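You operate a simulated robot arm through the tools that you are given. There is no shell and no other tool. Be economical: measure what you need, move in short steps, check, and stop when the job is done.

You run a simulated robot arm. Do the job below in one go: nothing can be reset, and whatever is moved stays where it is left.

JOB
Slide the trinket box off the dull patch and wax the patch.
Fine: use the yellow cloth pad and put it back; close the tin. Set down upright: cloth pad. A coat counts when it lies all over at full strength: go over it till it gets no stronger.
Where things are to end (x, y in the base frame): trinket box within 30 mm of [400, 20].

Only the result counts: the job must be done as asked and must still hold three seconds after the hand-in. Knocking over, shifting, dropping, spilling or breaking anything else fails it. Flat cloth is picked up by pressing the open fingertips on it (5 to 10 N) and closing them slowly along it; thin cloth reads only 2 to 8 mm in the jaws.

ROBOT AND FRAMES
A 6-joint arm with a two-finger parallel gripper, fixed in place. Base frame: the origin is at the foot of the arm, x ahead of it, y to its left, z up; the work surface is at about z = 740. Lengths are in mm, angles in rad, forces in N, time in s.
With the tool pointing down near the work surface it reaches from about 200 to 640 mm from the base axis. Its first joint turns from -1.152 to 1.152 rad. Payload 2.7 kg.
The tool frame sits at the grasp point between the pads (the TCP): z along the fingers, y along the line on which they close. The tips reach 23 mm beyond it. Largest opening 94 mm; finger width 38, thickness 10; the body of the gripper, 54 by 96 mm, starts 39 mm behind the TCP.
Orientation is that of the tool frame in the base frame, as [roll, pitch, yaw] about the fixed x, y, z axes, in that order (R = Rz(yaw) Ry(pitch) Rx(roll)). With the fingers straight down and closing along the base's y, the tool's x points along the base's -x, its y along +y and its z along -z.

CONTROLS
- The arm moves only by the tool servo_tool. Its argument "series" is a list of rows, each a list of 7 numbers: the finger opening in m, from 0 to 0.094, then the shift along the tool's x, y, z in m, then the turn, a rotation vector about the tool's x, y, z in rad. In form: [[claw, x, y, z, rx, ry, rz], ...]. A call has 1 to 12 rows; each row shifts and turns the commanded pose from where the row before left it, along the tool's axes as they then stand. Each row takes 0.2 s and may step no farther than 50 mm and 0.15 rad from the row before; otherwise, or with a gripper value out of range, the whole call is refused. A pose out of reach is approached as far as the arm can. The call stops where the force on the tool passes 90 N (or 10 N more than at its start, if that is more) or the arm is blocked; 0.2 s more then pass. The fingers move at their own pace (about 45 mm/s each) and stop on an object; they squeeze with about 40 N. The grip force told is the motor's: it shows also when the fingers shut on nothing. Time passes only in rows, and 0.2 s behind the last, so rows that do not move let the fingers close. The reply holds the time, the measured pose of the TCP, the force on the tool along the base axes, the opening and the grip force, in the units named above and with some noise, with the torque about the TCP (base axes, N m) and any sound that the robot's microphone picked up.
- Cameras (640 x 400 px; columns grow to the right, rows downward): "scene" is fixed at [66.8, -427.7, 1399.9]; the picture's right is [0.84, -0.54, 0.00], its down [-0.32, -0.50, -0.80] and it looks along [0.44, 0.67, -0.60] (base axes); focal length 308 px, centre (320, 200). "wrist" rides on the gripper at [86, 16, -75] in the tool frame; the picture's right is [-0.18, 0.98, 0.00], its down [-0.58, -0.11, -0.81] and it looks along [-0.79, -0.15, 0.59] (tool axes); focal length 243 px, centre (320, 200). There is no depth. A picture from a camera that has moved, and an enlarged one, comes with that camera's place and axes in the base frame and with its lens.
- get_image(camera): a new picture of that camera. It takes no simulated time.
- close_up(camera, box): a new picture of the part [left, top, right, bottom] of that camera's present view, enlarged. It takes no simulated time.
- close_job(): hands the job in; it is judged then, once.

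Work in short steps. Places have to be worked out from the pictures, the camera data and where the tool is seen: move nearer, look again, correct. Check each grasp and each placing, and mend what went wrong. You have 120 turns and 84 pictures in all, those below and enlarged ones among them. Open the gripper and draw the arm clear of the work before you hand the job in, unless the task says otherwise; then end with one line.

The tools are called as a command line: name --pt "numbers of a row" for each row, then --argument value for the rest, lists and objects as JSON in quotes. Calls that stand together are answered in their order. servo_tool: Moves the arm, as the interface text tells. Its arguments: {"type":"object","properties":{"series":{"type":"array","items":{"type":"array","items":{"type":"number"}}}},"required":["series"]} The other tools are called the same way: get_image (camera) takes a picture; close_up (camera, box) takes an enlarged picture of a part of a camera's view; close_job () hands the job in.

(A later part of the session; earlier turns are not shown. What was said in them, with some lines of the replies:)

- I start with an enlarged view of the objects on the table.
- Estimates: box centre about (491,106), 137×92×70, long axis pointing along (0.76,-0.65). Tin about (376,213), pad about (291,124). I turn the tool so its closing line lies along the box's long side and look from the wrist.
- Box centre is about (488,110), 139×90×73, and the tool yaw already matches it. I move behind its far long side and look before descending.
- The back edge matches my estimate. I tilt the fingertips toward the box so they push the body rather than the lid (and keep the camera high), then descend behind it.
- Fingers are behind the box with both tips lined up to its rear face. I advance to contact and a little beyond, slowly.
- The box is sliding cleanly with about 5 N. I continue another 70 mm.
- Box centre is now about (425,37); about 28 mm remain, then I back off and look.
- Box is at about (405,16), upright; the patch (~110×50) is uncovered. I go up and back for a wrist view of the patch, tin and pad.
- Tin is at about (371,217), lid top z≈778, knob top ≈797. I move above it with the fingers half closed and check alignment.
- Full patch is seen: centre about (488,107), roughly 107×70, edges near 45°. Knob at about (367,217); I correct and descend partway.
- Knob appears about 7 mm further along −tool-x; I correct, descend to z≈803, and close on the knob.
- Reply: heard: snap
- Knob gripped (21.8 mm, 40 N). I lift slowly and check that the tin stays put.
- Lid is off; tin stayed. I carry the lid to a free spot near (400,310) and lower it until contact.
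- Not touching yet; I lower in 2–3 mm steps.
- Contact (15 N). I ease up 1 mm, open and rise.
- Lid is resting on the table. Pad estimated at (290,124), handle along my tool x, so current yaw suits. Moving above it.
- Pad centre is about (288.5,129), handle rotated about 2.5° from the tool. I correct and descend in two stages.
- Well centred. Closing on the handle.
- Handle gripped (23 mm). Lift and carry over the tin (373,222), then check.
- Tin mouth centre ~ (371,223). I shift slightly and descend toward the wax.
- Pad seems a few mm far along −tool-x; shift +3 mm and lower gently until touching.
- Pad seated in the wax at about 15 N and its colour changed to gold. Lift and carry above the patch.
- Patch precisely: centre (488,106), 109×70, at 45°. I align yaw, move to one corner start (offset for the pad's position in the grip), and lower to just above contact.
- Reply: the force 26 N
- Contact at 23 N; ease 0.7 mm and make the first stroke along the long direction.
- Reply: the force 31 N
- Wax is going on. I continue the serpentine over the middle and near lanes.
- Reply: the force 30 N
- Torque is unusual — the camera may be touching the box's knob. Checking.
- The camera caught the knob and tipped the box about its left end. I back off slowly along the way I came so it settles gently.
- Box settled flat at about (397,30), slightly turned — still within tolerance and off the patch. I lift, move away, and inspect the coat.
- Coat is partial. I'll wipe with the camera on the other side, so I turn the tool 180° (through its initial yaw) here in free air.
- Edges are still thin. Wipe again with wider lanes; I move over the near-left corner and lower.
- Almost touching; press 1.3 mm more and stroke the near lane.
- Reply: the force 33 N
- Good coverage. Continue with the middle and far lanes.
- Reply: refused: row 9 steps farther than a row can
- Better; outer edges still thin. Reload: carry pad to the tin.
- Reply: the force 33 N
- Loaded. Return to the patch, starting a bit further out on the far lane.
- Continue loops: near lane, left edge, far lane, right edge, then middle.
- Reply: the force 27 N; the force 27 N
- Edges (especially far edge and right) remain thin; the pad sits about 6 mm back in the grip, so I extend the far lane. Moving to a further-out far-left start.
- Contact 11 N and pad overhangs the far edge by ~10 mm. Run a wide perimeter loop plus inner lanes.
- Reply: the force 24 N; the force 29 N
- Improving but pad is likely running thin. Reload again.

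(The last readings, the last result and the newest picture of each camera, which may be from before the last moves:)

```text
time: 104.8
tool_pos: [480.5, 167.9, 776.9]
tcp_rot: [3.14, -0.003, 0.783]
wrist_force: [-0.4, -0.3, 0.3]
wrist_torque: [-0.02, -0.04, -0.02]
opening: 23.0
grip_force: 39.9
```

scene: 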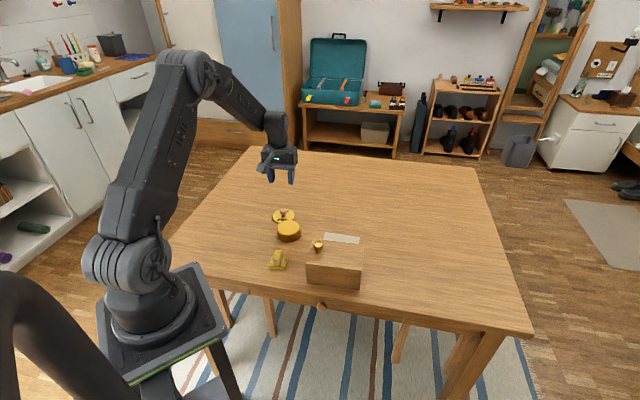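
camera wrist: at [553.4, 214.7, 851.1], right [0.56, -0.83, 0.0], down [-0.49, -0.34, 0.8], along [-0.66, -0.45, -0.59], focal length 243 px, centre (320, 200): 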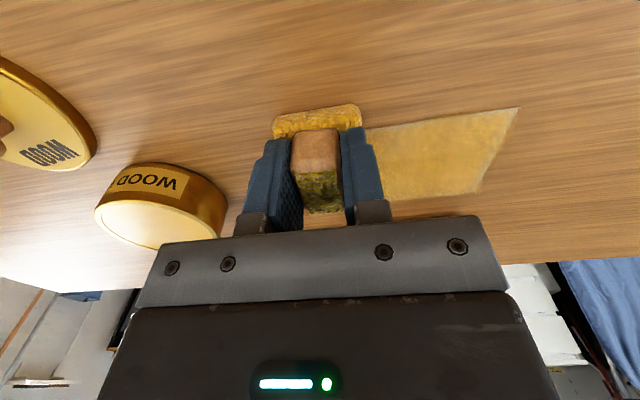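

servo_tool --pt "0.01 0 0 0.0013 0 0 0" --pt "0.01 0 0.0125 0 0 0 0" --pt "0.01 0 0.0125 0 0 0 0" --pt "0.01 0 0.0125 0 0 0 0" --pt "0.01 0 0.0125 0 0 0 0" --pt "0.01 0 0.0125 0 0 0 0" --pt "0.01 0 0.0125 0 0 0 0" --pt "0.01 0 0.0125 0 0 0 0" --pt "0.01 0 0.0125 0 0 0 0" --pt "0.01 -0.011 0 0.0002 0 0 0" --pt "0.01 0 0 0 0 0 0"

servo_tool --pt "0.01 0 -0.0125 0 0 0 0" --pt "0.01 0 -0.0125 0 0 0 0" --pt "0.01 0 -0.0125 0 0 0 0" --pt "0.01 0 -0.0125 0 0 0 0" --pt "0.01 0 -0.0125 0 0 0 0" --pt "0.01 0 -0.0125 0 0 0 0" --pt "0.01 0 -0.0125 0 0 0 0" --pt "0.01 0 -0.0125 0 0 0 0" --pt "0.01 -0.012 0 0.0002 0 0 0" --pt "0.01 0 0 0 0 0 0"

servo_tool --pt "0.01 0 0.0125 0 0 0 0" --pt "0.01 0 0.0125 0 0 0 0" --pt "0.01 0 0.0125 0 0 0 0" --pt "0.01 0 0.0125 0 0 0 0" --pt "0.01 0 0.0125 0 0 0 0" --pt "0.01 0 0.0125 0 0 0 0" --pt "0.01 0 0.0125 0 0 0 0" --pt "0.01 0 0.0125 0 0 0 0" --pt "0.01 -0.013 0 0.0002 0 0 0" --pt "0.01 0 0 0 0 0 0"

servo_tool --pt "0.01 0 -0.0125 0 0 0 0" --pt "0.01 0 -0.0125 0 0 0 0" --pt "0.01 0 -0.0125 0 0 0 0" --pt "0.01 0 -0.0125 0 0 0 0" --pt "0.01 0 -0.0125 0 0 0 0" --pt "0.01 0 -0.0125 0 0 0 0" --pt "0.01 0 -0.0125 0 0 0 0" --pt "0.01 0 -0.0125 0 0 0 0" --pt "0.01 -0.013 0 0.0002 0 0 0" --pt "0.01 0 0 0 0 0 0"

servo_tool --pt "0.01 0 0.0125 0 0 0 0" --pt "0.01 0 0.0125 0 0 0 0" --pt "0.01 0 0.0125 0 0 0 0" --pt "0.01 0 0.0125 0 0 0 0" --pt "0.01 0 0.0125 0 0 0 0" --pt "0.01 0 0.0125 0 0 0 0" --pt "0.01 0 0.0125 0 0 0 0" --pt "0.01 0 0.0125 0 0 0 0" --pt "0.01 0 0 0 0 0 0"

servo_tool --pt "0.01 0.012 0 -0.0002 0 0 0" --pt "0.01 0.012 0 -0.0002 0 0 0" --pt "0.01 0.012 0 -0.0002 0 0 0" --pt "0.01 0.012 0 -0.0002 0 0 0" --pt "0.01 0 0 -0.04 0 0 0" --pt "0.01 0.02 -0.035 -0.025 0 0 0" --pt "0.01 0.02 -0.035 -0.025 0 0 0" --pt "0.01 0.01 -0.035 -0.01 0 0 0" --pt "0.01 0.0 -0.035 0 0 0 0" --pt "0.01 0 0 0 0 0 0"

close_up --camera "wrist" --box '[330, 40, 530, 165]'

```text
time: 107.2
tool_pos: [540.9, 87.3, 777.2]
tcp_rot: [-3.14, -0.001, 0.783]
wrist_force: [0.2, 0.3, -0.4]
wrist_torque: [0.03, 0.0, -0.04]
opening: 23.0
grip_force: 39.4
```

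```text
time: 109.4
tool_pos: [463.9, 150.9, 777.4]
tcp_rot: [3.141, -0.008, 0.785]
wrist_force: [2.7, 10.9, 20.4]
wrist_torque: [0.23, 0.01, -0.08]
opening: 22.7
grip_force: 40.6
```

```text
time: 111.6
tool_pos: [525.8, 71.1, 775.5]
tcp_rot: [3.14, -0.006, 0.787]
wrist_force: [7.0, 3.2, 14.2]
wrist_torque: [0.02, -0.04, 0.02]
opening: 22.9
grip_force: 40.3
```

```text
time: 113.8
tool_pos: [446.6, 133.3, 775.8]
tcp_rot: [3.141, -0.009, 0.785]
wrist_force: [3.1, 12.0, 24.0]
wrist_torque: [0.2, 0.12, -0.09]
opening: 23.0
grip_force: 39.9
```

```text
time: 115.8
tool_pos: [516.2, 59.3, 776.8]
tcp_rot: [-3.141, -0.005, 0.786]
wrist_force: [-8.3, 6.2, 25.8]
wrist_torque: [0.02, 0.27, -0.03]
opening: 23.1
grip_force: 40.1
```

```text
time: 118.0
tool_pos: [485.6, 225.5, 876.0]
tcp_rot: [-3.141, -0.003, 0.784]
wrist_force: [-0.2, 0.1, 0.2]
wrist_torque: [0.04, 0.0, 0.02]
opening: 22.9
grip_force: 39.7
```

```text
3.20 times, centred on (430, 102) of wrist
camera zoom: at [558.1, 275.7, 949.8], right [0.56, -0.83, 0.0], down [-0.49, -0.34, 0.8], along [-0.67, -0.45, -0.59], focal length 776 px, centre (-32, 512)
```

zoom: 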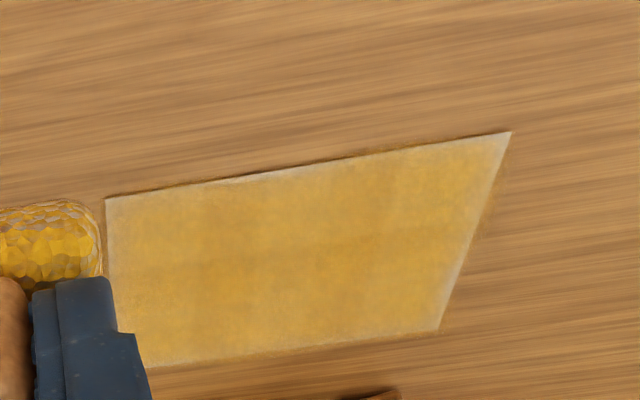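

Far-right lane had almost no contact force. Redo edges with firmer pressure.

servo_tool --pt "0.01 -0.0225 0.019 0 0 0 0" --pt "0.01 -0.0225 0.019 0 0 0 0" --pt "0.01 0 0 0.045 0 0 0" --pt "0.01 0 0 0.045 0 0 0" --pt "0.01 0 0 0.008 0 0 0" --pt "0.01 0 0 0.0015 0 0 0" --pt "0.01 0 0 0 0 0 0"

```text
time: 119.6
tool_pos: [481.7, 173.7, 774.5]
tcp_rot: [-3.14, -0.006, 0.785]
wrist_force: [-19.0, 2.2, 43.4]
wrist_torque: [-0.24, 0.79, -0.09]
opening: 23.0
grip_force: 39.9
```

43 N, slightly too far out; ease and shift 8 mm in, then far lane with ~25–30 N.

servo_tool --pt "0.01 -0.008 0.004 -0.0007 0 0 0" --pt "0.01 0 0.012 0.0001 0 0 0" --pt "0.01 0 0.012 0.0001 0 0 0" --pt "0.01 0 0.012 0.0001 0 0 0" --pt "0.01 0 0.012 0.0001 0 0 0" --pt "0.01 0 0.012 0.0001 0 0 0" --pt "0.01 0 0.012 0.0001 0 0 0" --pt "0.01 0 0.012 0.0001 0 0 0" --pt "0.01 0 0.012 0.0001 0 0 0" --pt "0.01 0 0 0 0 0 0"

servo_tool --pt "0.01 -0.011 0 0.0002 0 0 0" --pt "0.01 -0.011 0 0.0002 0 0 0" --pt "0.01 -0.011 0 0.0002 0 0 0" --pt "0.01 -0.011 0 0.0002 0 0 0" --pt "0.01 -0.006 0 0 0 0 0" --pt "0.01 0.006 0 -0.0001 0 0 0" --pt "0.01 0.011 0 -0.0001 0 0 0" --pt "0.01 0.011 0 -0.0001 0 0 0" --pt "0.01 0.011 0 -0.0001 0 0 0" --pt "0.01 0.011 0 -0.0001 0 0 0" --pt "0.01 0 0 0 0 0 0"

servo_tool --pt "0.01 0 -0.012 -0.0001 0 0 0" --pt "0.01 0 -0.012 -0.0001 0 0 0" --pt "0.01 0 -0.012 -0.0001 0 0 0" --pt "0.01 0 -0.012 -0.0001 0 0 0" --pt "0.01 0 -0.012 0 0 0 0" --pt "0.01 0 -0.012 0 0 0 0" --pt "0.01 0 -0.012 0 0 0 0" --pt "0.01 0 -0.012 0 0 0 0" --pt "0.01 0 0 0 0 0 0"

get_image --camera "wrist"

```text
time: 121.8
tool_pos: [546.2, 93.9, 776.6]
tcp_rot: [-3.139, 0.0, 0.783]
wrist_force: [-1.5, 1.2, 3.7]
wrist_torque: [0.04, -0.02, 0.0]
opening: 23.0
grip_force: 40.9
```

```text
time: 124.2
tool_pos: [544.1, 92.9, 776.4]
tcp_rot: [-3.139, -0.002, 0.784]
wrist_force: [-1.2, -2.0, 5.4]
wrist_torque: [-0.1, 0.07, -0.01]
opening: 23.1
grip_force: 40.2
```

```text
time: 126.2
tool_pos: [476.4, 161.0, 777.1]
tcp_rot: [-3.14, -0.001, 0.783]
wrist_force: [-0.3, -0.3, -0.5]
wrist_torque: [-0.01, -0.02, 0.0]
opening: 23.1
grip_force: 40.1
```

```text
17 pictures are left
camera wrist: at [549.1, 210.9, 851.6], right [0.56, -0.83, 0.0], down [-0.49, -0.34, 0.81], along [-0.67, -0.45, -0.59], focal length 243 px, centre (320, 200)
```

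wrist: 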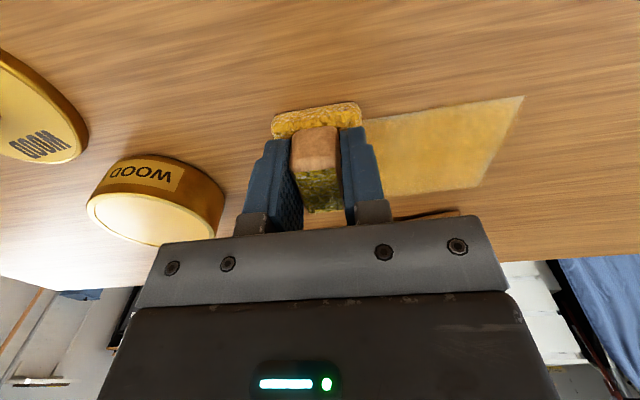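

Pressure faded. Press 1.3 mm more and redo the far lane both ways in halves.

servo_tool --pt "0.01 0.003 0 0.0014 0 0 0" --pt "0.01 0 0.012 0.0001 0 0 0" --pt "0.01 0 0.012 0.0001 0 0 0" --pt "0.01 0 0.012 0.0001 0 0 0" --pt "0.01 0 0.012 0.0001 0 0 0" --pt "0.01 0 0.012 0.0001 0 0 0" --pt "0.01 0 0.012 0.0001 0 0 0" --pt "0.01 0 0.012 0.0001 0 0 0" --pt "0.01 0 0.012 0.0001 0 0 0" --pt "0.01 0 0 0 0 0 0"

servo_tool --pt "0.01 0.0 0 0.0005 0 0 0" --pt "0.01 -0.011 0 0.0003 0 0 0" --pt "0.01 -0.011 0 0.0003 0 0 0" --pt "0.01 -0.011 0 0.0003 0 0 0" --pt "0.01 -0.011 0 0.0003 0 0 0" --pt "0.01 -0.006 0 0.0001 0 0 0" --pt "0.01 0 0 0 0 0 0"

```text
time: 128.4
tool_pos: [546.4, 94.7, 776.0]
tcp_rot: [3.14, -0.008, 0.787]
wrist_force: [-8.9, 10.8, 31.8]
wrist_torque: [0.08, 0.43, -0.05]
opening: 23.0
grip_force: 40.3
```

```text
time: 130.0
tool_pos: [513.4, 61.5, 776.6]
tcp_rot: [3.136, -0.012, 0.785]
wrist_force: [7.7, 9.4, 27.3]
wrist_torque: [0.08, 0.13, -0.05]
opening: 22.9
grip_force: 40.3
```

Good pressure now (~30 N). Continue: near lane left, left edge, back, then the middle lanes.

servo_tool --pt "0.01 0.011 0 -0.0002 0 0 0" --pt "0.01 0.011 0 -0.0002 0 0 0" --pt "0.01 0.011 0 -0.0002 0 0 0" --pt "0.01 0.011 0 -0.0002 0 0 0" --pt "0.01 0.006 0 -0.0001 0 0 0" --pt "0.01 0 -0.012 0 0 0 0" --pt "0.01 0 -0.012 0 0 0 0" --pt "0.01 0 -0.012 0 0 0 0" --pt "0.01 0 -0.012 0 0 0 0" --pt "0.01 0 -0.012 0 0 0 0" --pt "0.01 0 -0.012 0 0 0 0" --pt "0.01 0 -0.012 0 0 0 0"

servo_tool --pt "0.01 0 -0.012 0 0 0 0" --pt "0.01 -0.011 0 0.0002 0 0 0" --pt "0.01 -0.011 0 0.0002 0 0 0" --pt "0.01 -0.011 0 0.0002 0 0 0" --pt "0.01 -0.011 0 0.0002 0 0 0" --pt "0.01 -0.008 0 0.0002 0 0 0" --pt "0.01 0.008 0 -0.0002 0 0 0" --pt "0.01 0.011 0 -0.0002 0 0 0" --pt "0.01 0.011 0 -0.0002 0 0 0" --pt "0.01 0.011 0 -0.0002 0 0 0" --pt "0.01 0.011 0 -0.0002 0 0 0" --pt "0.01 0 0 0 0 0 0"

```text
time: 132.6
tool_pos: [489.9, 157.7, 777.2]
tcp_rot: [3.141, -0.009, 0.786]
wrist_force: [9.1, -6.2, 24.8]
wrist_torque: [-0.29, -0.02, 0.12]
opening: 22.9
grip_force: 39.6
```

```text
time: 135.2
tool_pos: [480.1, 164.5, 775.1]
tcp_rot: [-3.141, -0.006, 0.785]
wrist_force: [-11.2, -9.7, 35.8]
wrist_torque: [-0.43, 0.44, 0.03]
opening: 23.1
grip_force: 39.7
```

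Now the inner lanes at this pressure, working from far to near.

servo_tool --pt "0.01 -0.013 0 0.0001 0 0 0" --pt "0.01 0 0.012 0.0001 0 0 0" --pt "0.01 0 0.012 0 0 0 0" --pt "0.01 0 0.012 0 0 0 0" --pt "0.01 0 0.012 0 0 0 0" --pt "0.01 0 0.012 0 0 0 0" --pt "0.01 0 0.012 0 0 0 0" --pt "0.01 0 0.012 0 0 0 0" --pt "0.01 0 0.012 0 0 0 0" --pt "0.01 -0.013 0 0.0002 0 0 0" --pt "0.01 0 0 0 0 0 0"

servo_tool --pt "0.01 0 -0.012 0 0 0 0" --pt "0.01 0 -0.012 0 0 0 0" --pt "0.01 0 -0.012 0 0 0 0" --pt "0.01 0 -0.012 0 0 0 0" --pt "0.01 0 -0.012 0 0 0 0" --pt "0.01 0 -0.012 0 0 0 0" --pt "0.01 0 -0.012 0 0 0 0" --pt "0.01 0 -0.012 0 0 0 0" --pt "0.01 -0.013 0 0.0002 0 0 0" --pt "0.01 -0.011 0 0.0002 0 0 0" --pt "0.01 0 0 0 0 0 0"

servo_tool --pt "0.01 0 0.012 0 0 0 0" --pt "0.01 0 0.012 0 0 0 0" --pt "0.01 0 0.012 0 0 0 0" --pt "0.01 0 0.012 0 0 0 0" --pt "0.01 0 0.012 0 0 0 0" --pt "0.01 0 0.012 0 0 0 0" --pt "0.01 0 0.012 0 0 0 0" --pt "0.01 0 0.012 0 0 0 0" --pt "0.01 0 0 0 0 0 0"

servo_tool --pt "0.01 0.012 0 -0.0002 0 0 0" --pt "0.01 0.012 0 -0.0002 0 0 0" --pt "0.01 0.012 0 -0.0002 0 0 0" --pt "0.01 0.012 0 -0.0002 0 0 0" --pt "0.01 0 0 -0.04 0 0 0" --pt "0.01 0.02 -0.035 -0.025 0 0 0" --pt "0.01 0.02 -0.035 -0.025 0 0 0" --pt "0.01 0.01 -0.035 -0.01 0 0 0" --pt "0.01 0.0 -0.035 0 0 0 0" --pt "0.01 0 0 0 0 0 0"

close_up --camera "wrist" --box '[330, 40, 530, 165]'

```text
time: 137.6
tool_pos: [533.3, 78.0, 775.8]
tcp_rot: [3.137, -0.011, 0.786]
wrist_force: [12.5, 2.3, 24.2]
wrist_torque: [-0.06, -0.01, 0.04]
opening: 22.8
grip_force: 40.0
```

```text
time: 140.0
tool_pos: [451.0, 132.5, 776.6]
tcp_rot: [3.139, -0.014, 0.785]
wrist_force: [7.1, 16.1, 33.4]
wrist_torque: [0.29, 0.33, -0.21]
opening: 22.9
grip_force: 40.2
```

```text
time: 142.0
tool_pos: [515.8, 61.7, 776.7]
tcp_rot: [3.137, -0.009, 0.784]
wrist_force: [-11.8, 14.3, 47.4]
wrist_torque: [0.18, 0.7, -0.11]
opening: 22.9
grip_force: 40.4
```

```text
time: 144.2
tool_pos: [485.6, 228.7, 873.3]
tcp_rot: [3.141, -0.002, 0.783]
wrist_force: [0.0, -0.7, -0.9]
wrist_torque: [0.04, 0.02, -0.01]
opening: 22.9
grip_force: 40.3
```

```text
3.20 times, centred on (430, 102) of wrist
camera zoom: at [557.7, 278.3, 947.2], right [0.56, -0.83, 0.0], down [-0.49, -0.34, 0.8], along [-0.67, -0.45, -0.59], focal length 776 px, centre (-32, 512)
```

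zoom: 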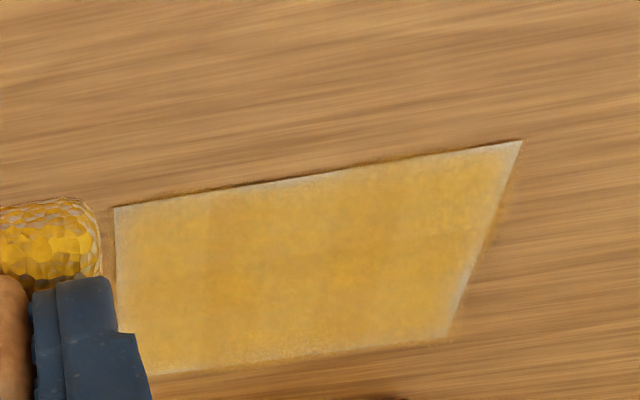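

close_up --camera "wrist" --box '[420, 75, 500, 155]'

close_up --camera "scene" --box '[315, 225, 391, 265]'

```text
5.00 times, centred on (460, 115) of wrist
camera zoom: at [557.7, 278.3, 947.2], right [0.56, -0.83, 0.0], down [-0.49, -0.34, 0.8], along [-0.67, -0.45, -0.59], focal length 1213 px, centre (-380, 625)
```

zoom: 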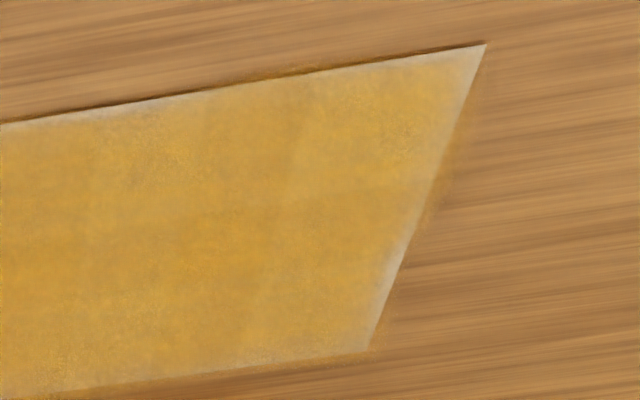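

```text
8.42 times, centred on (353, 245) of scene
camera zoom: at [66.8, -427.7, 1399.9], right [0.84, -0.54, 0.0], down [-0.32, -0.5, -0.8], along [0.44, 0.67, -0.6], focal length 2594 px, centre (42, -179)
```

zoom: 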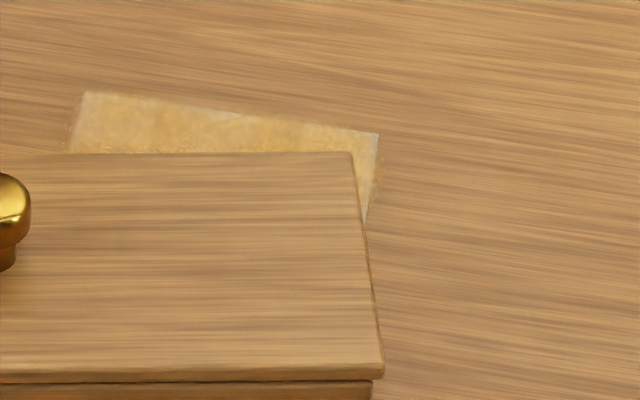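

Right/far edges and corner still paler. Reload once more, then ride those edges with the pad's centre.

servo_tool --pt "0.01 -0.0263 -0.0251 0 0 0 0" --pt "0.01 -0.0263 -0.0251 0 0 0 0" --pt "0.01 -0.0263 -0.0251 0 0 0 0" --pt "0.01 0 0 0.03 0 0 0" --pt "0.01 0 0 0.026 0 0 0" --pt "0.01 0 0 0 0 0 0"

```text
time: 145.6
tool_pos: [374.4, 227.0, 817.8]
tcp_rot: [3.142, -0.004, 0.784]
wrist_force: [-1.2, -0.6, 0.2]
wrist_torque: [0.02, 0.01, 0.0]
opening: 23.0
grip_force: 40.2
```

servo_tool --pt "0.01 0.0005 0.002 0 0 0 0" --pt "0.01 0 0 0.006 0 0 0" --pt "0.01 0 0 0.002 0 0 0" --pt "0.01 0 0 0.001 0 0 0" --pt "0.01 0 0 0.0005 0 0 0" --pt "0.01 0 0 0 0 0 0"

```text
time: 147.0
tool_pos: [376.4, 225.6, 808.7]
tcp_rot: [3.142, -0.005, 0.784]
wrist_force: [0.1, -3.8, 9.7]
wrist_torque: [-0.16, 0.04, 0.0]
opening: 22.8
grip_force: 39.7
```

servo_tool --pt "0.01 0 0 -0.01 0 0 0" --pt "0.01 0 0 -0.03 0 0 0" --pt "0.01 0 0 -0.01 0 0 0" --pt "0.01 0.0111 0.0388 0 0 0 0" --pt "0.01 0.0111 0.0388 0 0 0 0" --pt "0.01 0.0111 0.0388 0 0 0 0" --pt "0.01 0 0 0.04 0 0 0" --pt "0.01 0 0 0.035 0 0 0" --pt "0.01 0 0 0.005 0 0 0" --pt "0.01 0 0 0 0 0 0"

```text
time: 149.2
tool_pos: [481.0, 165.6, 781.3]
tcp_rot: [3.141, -0.004, 0.785]
wrist_force: [0.0, -0.5, 0.2]
wrist_torque: [0.0, -0.01, 0.0]
opening: 22.9
grip_force: 40.2
```

servo_tool --pt "0.01 0.002 0 0.004 0 0 0" --pt "0.01 0 0 0.001 0 0 0" --pt "0.01 0 0 0 0 0 0"

```text
time: 150.0
tool_pos: [483.6, 167.3, 777.6]
tcp_rot: [-3.141, -0.006, 0.787]
wrist_force: [-13.0, -5.8, 38.0]
wrist_torque: [-0.36, 0.53, -0.02]
opening: 23.3
grip_force: 40.5
```

Firm contact. Far lane rightward, right edge down and up, far lane back.

servo_tool --pt "0.01 0 0.012 0 0 0 0" --pt "0.01 0 0.012 0 0 0 0" --pt "0.01 0 0.012 0.0001 0 0 0" --pt "0.01 0 0.012 0 0 0 0" --pt "0.01 0 0.012 0.0001 0 0 0" --pt "0.01 0 0.012 0 0 0 0" --pt "0.01 0 0.012 0.0001 0 0 0" --pt "0.01 0 0.012 0 0 0 0" --pt "0.01 0 0 0 0 0 0"

servo_tool --pt "0.01 -0.011 0 0.0002 0 0 0" --pt "0.01 -0.011 0 0.0002 0 0 0" --pt "0.01 -0.011 0 0.0002 0 0 0" --pt "0.01 -0.011 0 0.0002 0 0 0" --pt "0.01 -0.011 0 0.0002 0 0 0" --pt "0.01 0.011 0 -0.0002 0 0 0" --pt "0.01 0.011 0 -0.0002 0 0 0" --pt "0.01 0.011 0 -0.0002 0 0 0" --pt "0.01 0.011 0 -0.0002 0 0 0" --pt "0.01 0.011 0 -0.0002 0 0 0" --pt "0.01 0 0 0 0 0 0"

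```text
time: 152.0
tool_pos: [552.7, 100.3, 776.3]
tcp_rot: [3.138, -0.008, 0.786]
wrist_force: [-10.1, 7.9, 35.5]
wrist_torque: [0.08, 0.43, -0.02]
opening: 22.9
grip_force: 40.0
```

```text
time: 154.4
tool_pos: [552.7, 99.6, 776.7]
tcp_rot: [3.14, -0.009, 0.785]
wrist_force: [-12.0, -9.6, 40.5]
wrist_torque: [-0.45, 0.69, 0.0]
opening: 23.0
grip_force: 40.3
```

Steady 35–40 N. Continue: far lane back left, left edge down and up, then lanes across.

servo_tool --pt "0.01 0 -0.012 0 0 0 0" --pt "0.01 0 -0.012 0 0 0 0" --pt "0.01 0 -0.012 0 0 0 0" --pt "0.01 0 -0.012 0 0 0 0" --pt "0.01 0 -0.012 0 0 0 0" --pt "0.01 0 -0.012 0 0 0 0" --pt "0.01 0 -0.012 0 0 0 0" --pt "0.01 0 -0.012 0 0 0 0" --pt "0.01 0 -0.003 0 0 0 0" --pt "0.01 0 0 0 0 0 0"

servo_tool --pt "0.01 -0.011 0 0.0002 0 0 0" --pt "0.01 -0.011 0 0.0002 0 0 0" --pt "0.01 -0.011 0 0.0002 0 0 0" --pt "0.01 -0.011 0 0.0002 0 0 0" --pt "0.01 -0.011 0 0.0002 0 0 0" --pt "0.01 0.011 0 -0.0002 0 0 0" --pt "0.01 0.011 0 -0.0002 0 0 0" --pt "0.01 0.011 0 -0.0002 0 0 0" --pt "0.01 0.005 0 0 0 0 0" --pt "0.01 0 0 0 0 0 0"

servo_tool --pt "0.01 0 0.0125 0 0 0 0" --pt "0.01 0 0.0125 0 0 0 0" --pt "0.01 0 0.0125 0 0 0 0" --pt "0.01 0 0.0125 0 0 0 0" --pt "0.01 0 0.0125 0 0 0 0" --pt "0.01 0 0.0125 0 0 0 0" --pt "0.01 0 0.0125 0 0 0 0" --pt "0.01 0 0.0125 0 0 0 0" --pt "0.01 -0.013 0 0.0002 0 0 0" --pt "0.01 -0.013 0 0.0002 0 0 0" --pt "0.01 0 0 0 0 0 0"

servo_tool --pt "0.01 0 -0.0125 0 0 0 0" --pt "0.01 0 -0.0125 0 0 0 0" --pt "0.01 0 -0.0125 0 0 0 0" --pt "0.01 0 -0.0125 0 0 0 0" --pt "0.01 0 -0.0125 0 0 0 0" --pt "0.01 0 -0.0125 0 0 0 0" --pt "0.01 0 -0.0125 0 0 0 0" --pt "0.01 0 -0.0125 0 0 0 0" --pt "0.01 0 0 0 0 0 0"

servo_tool --pt "0.01 0 0 -0.01 0 0 0" --pt "0.01 0 0 -0.04 0 0 0" --pt "0.01 0.03 -0.02 -0.03 0 0 0" --pt "0.01 0.03 -0.02 -0.03 0 0 0" --pt "0.01 0.02 0 0 0 0 0" --pt "0.01 0 0 0 0 0 0"

close_up --camera "wrist" --box '[330, 40, 530, 165]'

```text
time: 156.6
tool_pos: [483.8, 173.4, 776.1]
tcp_rot: [3.14, -0.009, 0.785]
wrist_force: [10.5, -5.1, 29.1]
wrist_torque: [-0.26, -0.02, 0.04]
opening: 23.3
grip_force: 40.5
```

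```text
time: 158.8
tool_pos: [468.3, 161.0, 776.7]
tcp_rot: [-3.14, -0.007, 0.785]
wrist_force: [-12.9, -11.1, 46.3]
wrist_torque: [-0.44, 0.6, 0.01]
opening: 23.0
grip_force: 40.3
```

```text
time: 161.2
tool_pos: [525.3, 70.2, 775.9]
tcp_rot: [3.137, -0.012, 0.785]
wrist_force: [11.1, 5.5, 24.7]
wrist_torque: [0.07, 0.0, -0.04]
opening: 22.9
grip_force: 40.0
```

```text
time: 163.2
tool_pos: [456.1, 139.8, 776.2]
tcp_rot: [3.138, -0.014, 0.785]
wrist_force: [12.4, -9.1, 38.2]
wrist_torque: [-0.38, 0.21, 0.16]
opening: 22.9
grip_force: 40.2
```

```text
time: 164.6
tool_pos: [479.7, 223.0, 883.4]
tcp_rot: [-3.14, -0.002, 0.783]
wrist_force: [0.8, -0.3, -0.5]
wrist_torque: [0.01, 0.0, -0.03]
opening: 23.1
grip_force: 39.6
```

```text
3.20 times, centred on (430, 102) of wrist
camera zoom: at [552.6, 273.0, 957.9], right [0.56, -0.83, 0.0], down [-0.49, -0.34, 0.81], along [-0.67, -0.45, -0.59], focal length 776 px, centre (-32, 512)
```

zoom: 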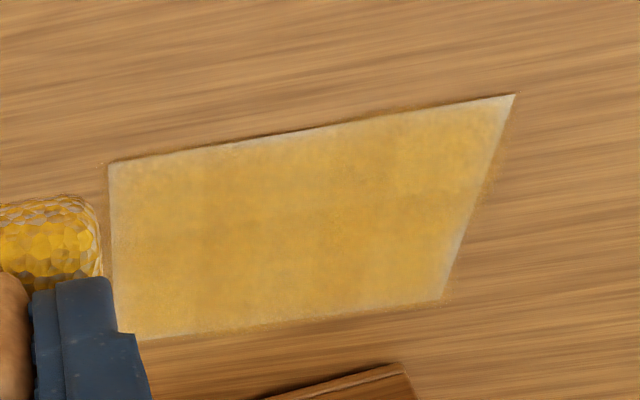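

close_up --camera "wrist" --box '[420, 60, 500, 140]'

```text
5.00 times, centred on (460, 100) of wrist
camera zoom: at [552.6, 273.0, 957.9], right [0.56, -0.83, 0.0], down [-0.49, -0.34, 0.81], along [-0.67, -0.45, -0.59], focal length 1213 px, centre (-380, 700)
```

zoom: 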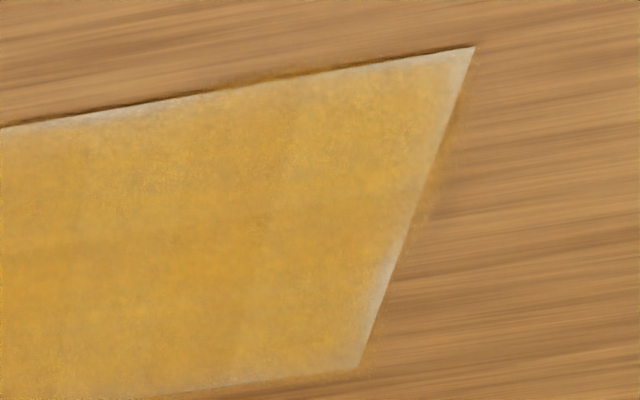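

The pale outline pattern is unchanged from the previous pass, so the coat has saturated. Now turn the tool back 185° to the pad's original orientation.

servo_tool --pt "0.01 0 0 0 0 0 -0.1467" --pt "0.01 0 0 0 0 0 -0.1467" --pt "0.01 0 0 0 0 0 -0.1467" --pt "0.01 0 0 0 0 0 -0.1467" --pt "0.01 0 0 0 0 0 -0.1467" --pt "0.01 0 0 0 0 0 -0.1467" --pt "0.01 0 0 0 0 0 -0.1467" --pt "0.01 0 0 0 0 0 -0.1467" --pt "0.01 0 0 0 0 0 -0.1467" --pt "0.01 0 0 0 0 0 -0.1467" --pt "0.01 0 0 0 0 0 -0.1467"

servo_tool --pt "0.01 0 0 0 0 0 -0.1467" --pt "0.01 0 0 0 0 0 -0.1467" --pt "0.01 0 0 0 0 0 -0.1467" --pt "0.01 0 0 0 0 0 -0.1467" --pt "0.01 0 0 0 0 0 -0.1467" --pt "0.01 0 0 0 0 0 -0.1467" --pt "0.01 0 0 0 0 0 -0.1467" --pt "0.01 0 0 0 0 0 -0.1467" --pt "0.01 0 0 0 0 0 -0.1467" --pt "0.01 0 0 0 0 0 -0.1467" --pt "0.01 0 0 0 0 0 -0.1467" --pt "0.01 0 0 0 0 0 0"

```text
time: 167.0
tool_pos: [479.3, 224.8, 882.5]
tcp_rot: [3.138, -0.001, 2.401]
wrist_force: [0.0, -0.4, -0.7]
wrist_torque: [0.05, 0.01, 0.0]
opening: 22.9
grip_force: 40.0
```

```text
time: 169.6
tool_pos: [479.8, 224.6, 881.8]
tcp_rot: [-3.14, 0.002, -2.267]
wrist_force: [0.4, -0.6, 0.1]
wrist_torque: [-0.04, 0.0, 0.01]
opening: 23.2
grip_force: 40.4
```

Carry the pad back to its original spot (287,129) and lower to just above the table.

servo_tool --pt "0.01 0.0394 0.0172 0 0 0 0" --pt "0.01 0.0394 0.0172 0 0 0 0" --pt "0.01 0.0394 0.0172 0 0 0 0" --pt "0.01 0.0394 0.0172 0 0 0 0" --pt "0.01 0.0394 0.0172 0 0 0 0" --pt "0.01 0 0 0.04 0 0 0" --pt "0.01 0 0 0.04 0 0 0" --pt "0.01 0 0 0.015 0 0 0" --pt "0.01 0 0 0 0 0 0"

```text
time: 171.6
tool_pos: [286.6, 130.0, 785.3]
tcp_rot: [-3.14, 0.003, -2.27]
wrist_force: [0.2, 0.1, -0.8]
wrist_torque: [-0.01, 0.0, 0.0]
opening: 23.4
grip_force: 40.4
```

servo_tool --pt "0.01 0 0 0.004 0 0 0" --pt "0.01 0 0 0.002 0 0 0" --pt "0.01 0 0 0.0012 0 0 0" --pt "0.01 0 0 0 0 0 0"

```text
time: 172.6
tool_pos: [285.7, 129.5, 778.9]
tcp_rot: [-3.141, 0.001, -2.269]
wrist_force: [0.1, 0.8, -0.6]
wrist_torque: [0.02, 0.04, 0.0]
opening: 23.0
grip_force: 40.2
```

servo_tool --pt "0.01 0 0 0.0012 0 0 0" --pt "0.01 0 0 0.001 0 0 0" --pt "0.01 0 0 0 0 0 0"

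```text
time: 173.4
tool_pos: [285.9, 128.7, 777.6]
tcp_rot: [-3.141, 0.005, -2.27]
wrist_force: [0.3, 0.8, -0.4]
wrist_torque: [-0.04, 0.0, 0.03]
opening: 23.2
grip_force: 40.2
```

servo_tool --pt "0.01 0 0 0.001 0 0 0" --pt "0.01 0 0 0.0005 0 0 0" --pt "0.01 0 0 0 0 0 0"

```text
time: 174.2
tool_pos: [285.9, 128.7, 777.5]
tcp_rot: [3.141, 0.003, -2.268]
wrist_force: [1.1, -2.3, 8.5]
wrist_torque: [-0.19, 0.11, -0.04]
opening: 23.0
grip_force: 39.7
```

Contact. Release slowly, rise, and check that the pad stands.

servo_tool --pt "0.024 0 0 0 0 0 0" --pt "0.028 0 0 0 0 0 0" --pt "0.036 0 0 0 0 0 0" --pt "0.05 0 0 0 0 0 0" --pt "0.05 0 0 0 0 0 0" --pt "0.05 0 0 -0.015 0 0 0" --pt "0.05 0 0 -0.03 0 0 0" --pt "0.05 0 0 -0.045 0 0 0" --pt "0.05 0 0 -0.03 0 0 0" --pt "0.05 0 0 0 0 0 0"

close_up --camera "scene" --box '[248, 200, 376, 280]'

```text
time: 176.4
tool_pos: [284.7, 128.7, 894.6]
tcp_rot: [-3.141, 0.003, -2.269]
wrist_force: [-0.3, 0.3, 0.2]
wrist_torque: [-0.01, 0.0, 0.02]
opening: 49.9
grip_force: 0.0
```

```text
5.00 times, centred on (312, 240) of scene
camera zoom: at [66.7, -427.7, 1399.9], right [0.84, -0.54, 0.0], down [-0.32, -0.5, -0.8], along [0.44, 0.67, -0.6], focal length 1540 px, centre (360, 0)
```

zoom: 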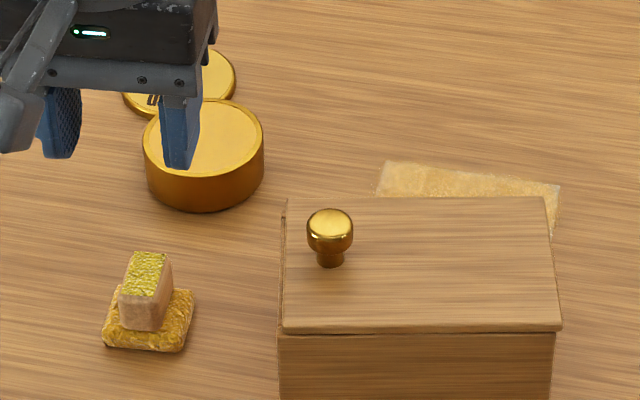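

Pad is upright in its place. Now fetch the lid at (400,309).

servo_tool --pt "0.05 -0.0424 0.0056 0 0 0 0.0" --pt "0.05 -0.0424 0.0056 0 0 0 0.04" --pt "0.05 -0.0424 0.0056 0 0 0 0" --pt "0.05 -0.0424 0.0056 0 0 0 0" --pt "0.05 -0.0424 0.0056 0 0 0 0" --pt "0.05 0 0 0.045 0 0 0" --pt "0.05 0 0 0.045 0 0 0" --pt "0.05 0 0 0 0 0 0"

close_up --camera "wrist" --box '[200, 30, 440, 240]'

```text
time: 178.2
tool_pos: [407.2, 308.7, 807.8]
tcp_rot: [-3.141, 0.003, -2.31]
wrist_force: [0.0, -0.2, -0.1]
wrist_torque: [0.01, 0.01, 0.0]
opening: 49.9
grip_force: 0.2
```

```text
1.90 times, centred on (320, 135) of wrist
camera zoom: at [336.2, 256.2, 881.8], right [-0.6, 0.8, 0.0], down [0.47, 0.35, 0.81], along [0.64, 0.49, -0.59], focal length 462 px, centre (320, 324)
```

zoom: 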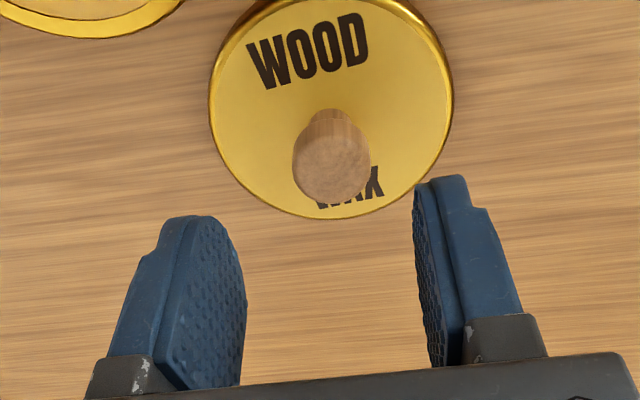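

servo_tool --pt "0.05 0.005 0.0055 0.01 0 0 0" --pt "0.05 0 0 0.01 0 0 0" --pt "0.05 0 0 0.008 0 0 0" --pt "0.05 0 0 0 0 0 0"

close_up --camera "wrist" --box '[200, 60, 440, 240]'

```text
time: 179.2
tool_pos: [398.6, 307.4, 778.4]
tcp_rot: [3.141, 0.004, -2.309]
wrist_force: [0.3, 0.1, 0.8]
wrist_torque: [-0.01, 0.01, -0.03]
opening: 50.1
grip_force: 0.0
```

```text
2.22 times, centred on (320, 150) of wrist
camera zoom: at [328.1, 253.8, 852.6], right [-0.6, 0.8, 0.0], down [0.47, 0.35, 0.81], along [0.64, 0.49, -0.59], focal length 539 px, centre (320, 311)
```

zoom: 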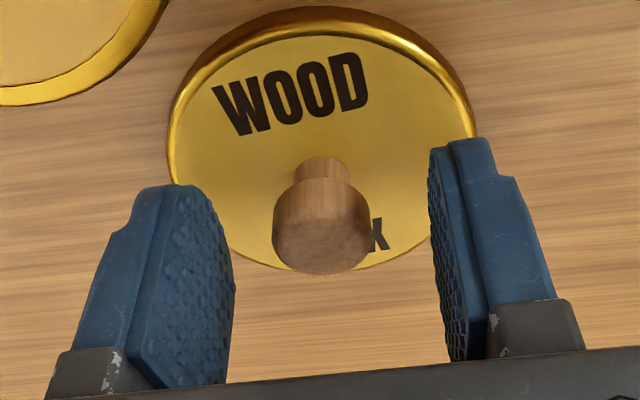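

servo_tool --pt "0.05 0 0 0.004 0 0 0" --pt "0.05 0 0 0.003 0 0 0" --pt "0.04 0 0 0 0 0 0" --pt "0.03 0 0 0 0 0 0" --pt "0.026 0 0 0 0 0 0" --pt "0.022 0 0 0 0 0 0" --pt "0.018 0 0 0 0 0 0" --pt "0.014 0 0 0 0 0 0" --pt "0.01 0 0 0 0 0 0" --pt "0.01 0 0 0 0 0 0"

close_up --camera "wrist" --box '[200, 60, 440, 240]'

```text
time: 181.4
tool_pos: [397.7, 306.3, 771.7]
tcp_rot: [3.141, 0.003, -2.309]
wrist_force: [-0.4, -0.1, -0.3]
wrist_torque: [0.0, -0.01, 0.0]
opening: 21.4
grip_force: 40.1
```

```text
2.22 times, centred on (320, 150) of wrist
camera zoom: at [327.9, 253.0, 845.2], right [-0.6, 0.8, 0.0], down [0.47, 0.35, 0.81], along [0.64, 0.49, -0.59], focal length 539 px, centre (320, 311)
```

zoom: 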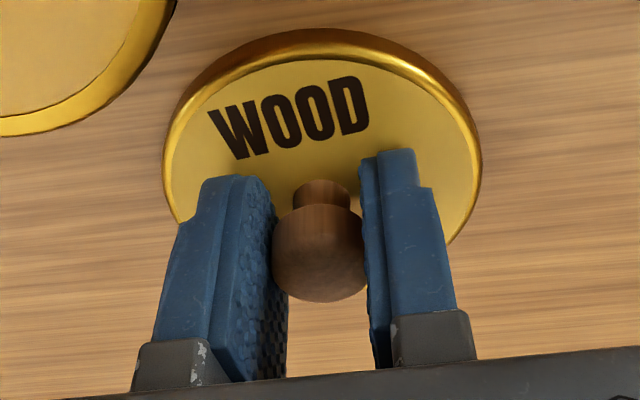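

Lid gripped the same way. Lift, carry above the tin, and hover just above.

servo_tool --pt "0.01 0 0 -0.03 0 0 0" --pt "0.01 0 0 -0.045 0 0 0" --pt "0.01 0.0261 -0.0127 0 0 0 0" --pt "0.01 0.0261 -0.0127 0 0 0 0" --pt "0.01 0.0261 -0.0127 0 0 0 0" --pt "0.01 0 0 0.025 0 0 0" --pt "0.01 0 0 0 0 0 0"

close_up --camera "scene" --box '[260, 195, 324, 250]'

```text
time: 183.0
tool_pos: [373.7, 221.5, 824.0]
tcp_rot: [3.14, 0.004, -2.311]
wrist_force: [0.3, -0.2, -0.6]
wrist_torque: [-0.02, 0.03, -0.01]
opening: 21.5
grip_force: 40.6
```

```text
7.27 times, centred on (292, 222) of scene
camera zoom: at [66.7, -427.7, 1399.9], right [0.84, -0.54, 0.0], down [-0.32, -0.5, -0.8], along [0.44, 0.67, -0.6], focal length 2241 px, centre (524, 36)
```

zoom: 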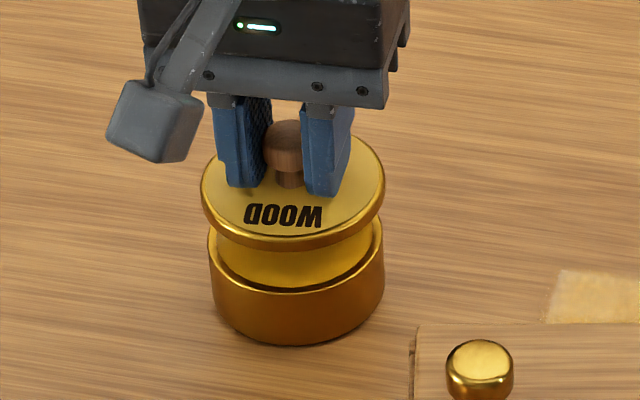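

Laterally aligned. Small correction and lower toward seating height (~805).

servo_tool --pt "0.01 -0.0008 0.001 0.008 0 0 0" --pt "0.01 0 0 0.006 0 0 0" --pt "0.01 0 0 0.002 0 0 0" --pt "0.01 0 0 0 0 0 0"

close_up --camera "scene" --box '[260, 195, 324, 250]'

```text
time: 184.0
tool_pos: [373.7, 226.2, 805.6]
tcp_rot: [-3.14, 0.006, -2.31]
wrist_force: [-0.2, -0.5, 0.4]
wrist_torque: [0.02, -0.01, 0.01]
opening: 21.5
grip_force: 39.4
```

```text
7.27 times, centred on (292, 222) of scene
camera zoom: at [66.8, -427.7, 1399.9], right [0.84, -0.54, 0.0], down [-0.32, -0.5, -0.8], along [0.44, 0.67, -0.6], focal length 2241 px, centre (524, 36)
```

zoom: 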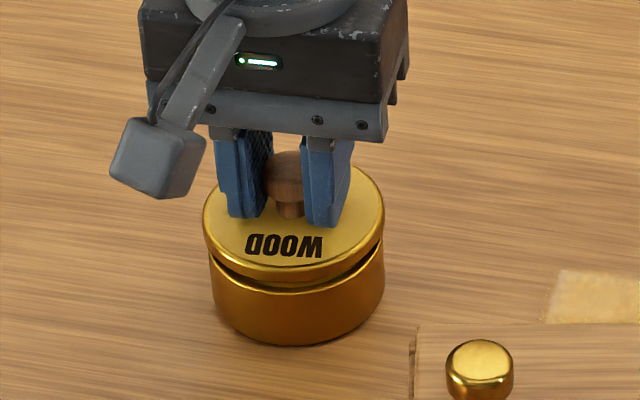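

servo_tool --pt "0.01 0.0008 -0.001 0 0 0 0" --pt "0.01 0 0 0 0 0 0" --pt "0.01 0 0 0 0 0 0"

close_up --camera "wrist" --box '[200, 60, 440, 240]'

```text
time: 184.8
tool_pos: [374.6, 222.5, 805.5]
tcp_rot: [-3.141, 0.002, -2.309]
wrist_force: [0.0, -0.6, 0.4]
wrist_torque: [-0.02, 0.0, -0.01]
opening: 21.2
grip_force: 40.2
```

```text
2.22 times, centred on (320, 150) of wrist
camera zoom: at [304.1, 170.1, 879.5], right [-0.6, 0.8, 0.0], down [0.47, 0.35, 0.81], along [0.64, 0.49, -0.59], focal length 539 px, centre (320, 311)
```

zoom: 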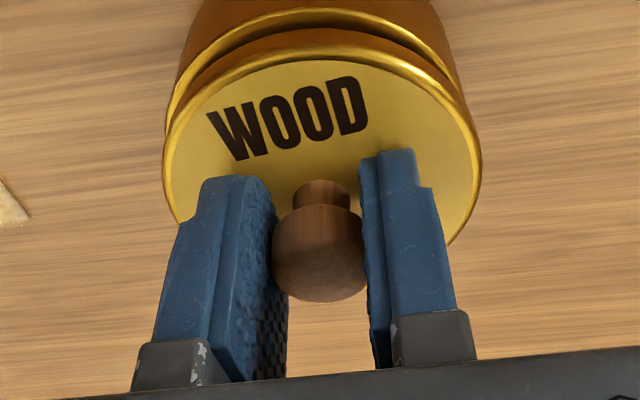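

servo_tool --pt "0.01 0 0 0.0015 0 0 0" --pt "0.01 0 0 0.001 0 0 0" --pt "0.01 0 0 0 0 0 0"

close_up --camera "scene" --box '[260, 195, 324, 250]'

```text
time: 185.6
tool_pos: [374.8, 224.2, 803.4]
tcp_rot: [-3.141, 0.003, -2.311]
wrist_force: [-2.7, -1.3, 8.3]
wrist_torque: [-0.11, 0.07, -0.04]
opening: 21.4
grip_force: 39.8
```

```text
7.27 times, centred on (292, 222) of scene
camera zoom: at [66.6, -427.8, 1399.9], right [0.84, -0.54, 0.0], down [-0.32, -0.5, -0.8], along [0.44, 0.67, -0.59], focal length 2241 px, centre (524, 36)
```

zoom: 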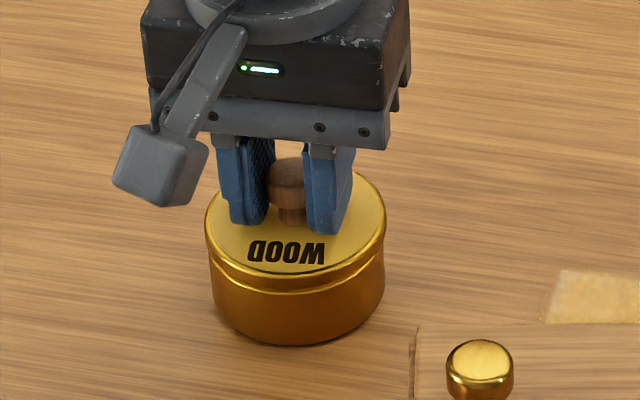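

Lid touches down at about its original height. Press gently to seat it and listen for a snap.

servo_tool --pt "0.01 0 0 0.0008 0 0 0" --pt "0.01 0 0 0.0008 0 0 0" --pt "0.01 0 0 0 0 0 0"

```text
time: 186.4
tool_pos: [374.5, 224.4, 802.1]
tcp_rot: [3.141, 0.006, -2.308]
wrist_force: [-10.6, -0.1, 30.8]
wrist_torque: [-0.02, 0.35, -0.02]
opening: 21.6
grip_force: 40.6
```

servo_tool --pt "0.01 0 0 0.001 0 0 0" --pt "0.01 0 0 0.0008 0 0 0" --pt "0.01 0 0 0 0 0 0"

close_up --camera "scene" --box '[270, 210, 310, 245]'

```text
time: 187.2
tool_pos: [375.1, 223.4, 801.5]
tcp_rot: [-3.141, 0.008, -2.309]
wrist_force: [-4.9, 2.5, 34.8]
wrist_torque: [0.09, 0.15, 0.02]
opening: 21.8
grip_force: 40.0
```

```text
11.43 times, centred on (290, 228) of scene
camera zoom: at [66.2, -427.9, 1399.9], right [0.84, -0.54, 0.0], down [-0.32, -0.5, -0.8], along [0.44, 0.67, -0.59], focal length 3521 px, centre (663, -114)
```

zoom: 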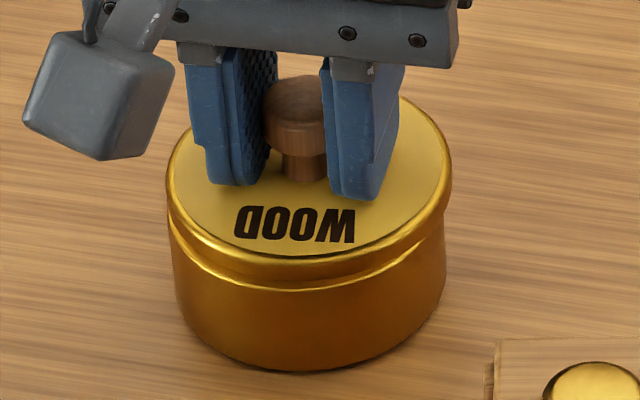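

The images indicate the lid is still ~4 mm higher than originally (it popped with a snap at first grip), so I press harder in small steps.

servo_tool --pt "0.01 0 0 0.001 0 0 0" --pt "0.01 0 0 0.001 0 0 0" --pt "0.01 0 0 0 0 0 0"

```text
time: 188.0
tool_pos: [375.4, 223.4, 800.1]
tcp_rot: [3.141, 0.01, -2.309]
wrist_force: [-11.7, -2.1, 56.0]
wrist_torque: [-0.25, 0.55, -0.06]
opening: 21.3
grip_force: 40.4
```

servo_tool --pt "0.01 0 0 0.001 0 0 0" --pt "0.01 0 0 0.0005 0 0 0" --pt "0.01 0 0 0 0 0 0"

```text
time: 188.8
tool_pos: [376.4, 224.4, 800.7]
tcp_rot: [-3.141, 0.014, -2.31]
wrist_force: [-6.7, -4.7, 67.4]
wrist_torque: [-0.69, 0.85, 0.01]
opening: 21.3
grip_force: 40.0
```

No snap at 67 N and the reaction pushes toward +tool-x; wrist geometry also suggests the lid is ~3 mm too far that way. I ease up, shift +2.5 mm in tool x, and press again.

servo_tool --pt "0.01 0 0 -0.005 0 0 0" --pt "0.01 0 0 -0.004 0 0 0" --pt "0.01 0.0025 0 0 0 0 0" --pt "0.01 0 0 0.003 0 0 0" --pt "0.01 0 0 0.002 0 0 0" --pt "0.01 0 0 0 0 0 0"

```text
time: 190.2
tool_pos: [372.1, 220.4, 801.9]
tcp_rot: [-3.14, 0.002, -2.31]
wrist_force: [-18.4, -16.7, 61.4]
wrist_torque: [-0.36, 0.34, -0.08]
opening: 21.5
grip_force: 40.1
heard: snap
```

Snap heard — the lid seated. Ease the pressure and open while still slightly pressing down, then rise.

servo_tool --pt "0.01 0 0 -0.001 0 0 0" --pt "0.01 0 0 -0.0005 0 0 0" --pt "0.025 0 0 0 0 0 0" --pt "0.035 0 0 0 0 0 0" --pt "0.05 0 0 0 0 0 0" --pt "0.05 0 0 0 0 0 0"

```text
time: 191.6
tool_pos: [373.0, 221.6, 801.7]
tcp_rot: [-3.141, 0.011, -2.309]
wrist_force: [6.3, 1.2, 28.1]
wrist_torque: [-0.18, 0.1, 0.13]
opening: 43.4
grip_force: 0.1
```

servo_tool --pt "0.05 0 0 -0.004 0 0 0" --pt "0.05 0 0 -0.02 0 0 0" --pt "0.05 0 0 -0.045 0 0 0" --pt "0.05 0 0 -0.045 0 0 0" --pt "0.05 -0.045 0 -0.01 0 0 0" --pt "0.05 -0.045 0 0 0 0 0" --pt "0.05 0 0 0 0 0 0"

close_up --camera "scene" --box '[240, 190, 400, 290]'

```text
time: 193.2
tool_pos: [429.3, 287.1, 923.9]
tcp_rot: [-3.141, 0.001, -2.309]
wrist_force: [-0.7, 0.3, 0.3]
wrist_torque: [0.0, -0.02, 0.03]
opening: 50.3
grip_force: 0.0
```

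```text
4.00 times, centred on (320, 240) of scene
camera zoom: at [66.8, -427.7, 1399.9], right [0.84, -0.54, 0.0], down [-0.32, -0.5, -0.8], along [0.44, 0.67, -0.6], focal length 1232 px, centre (320, 40)
```

zoom: 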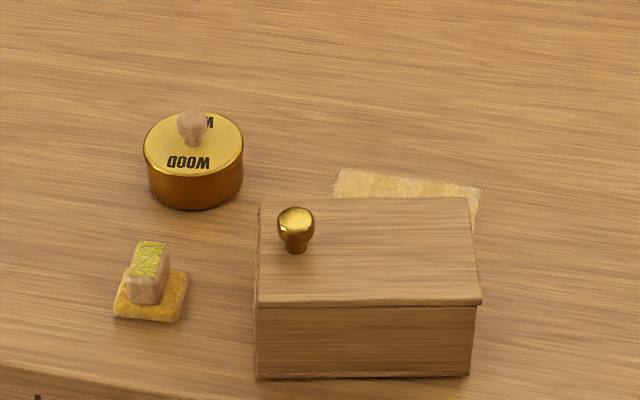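

The trinket box is off the patch at about (397, 30), which is within 30 mm of the target, and it stands flat. While I was waxing, the camera caught the box's knob and tipped the box. It settled back upright but turned by about 10°. The patch is waxed all over. The last heavy pass made no visible difference, though a thin, slightly paler line remains along its edges. The yellow pad is back upright in its place, and the tin's lid snapped shut. The gripper is open and the arm is clear, so I hand in.

close_job

```text
The job is handed in.
```

I handed the job in with every step done; the one doubt is the wax coat, which still has a thin, slightly paler line along its edges that the last heavy pass did not change.
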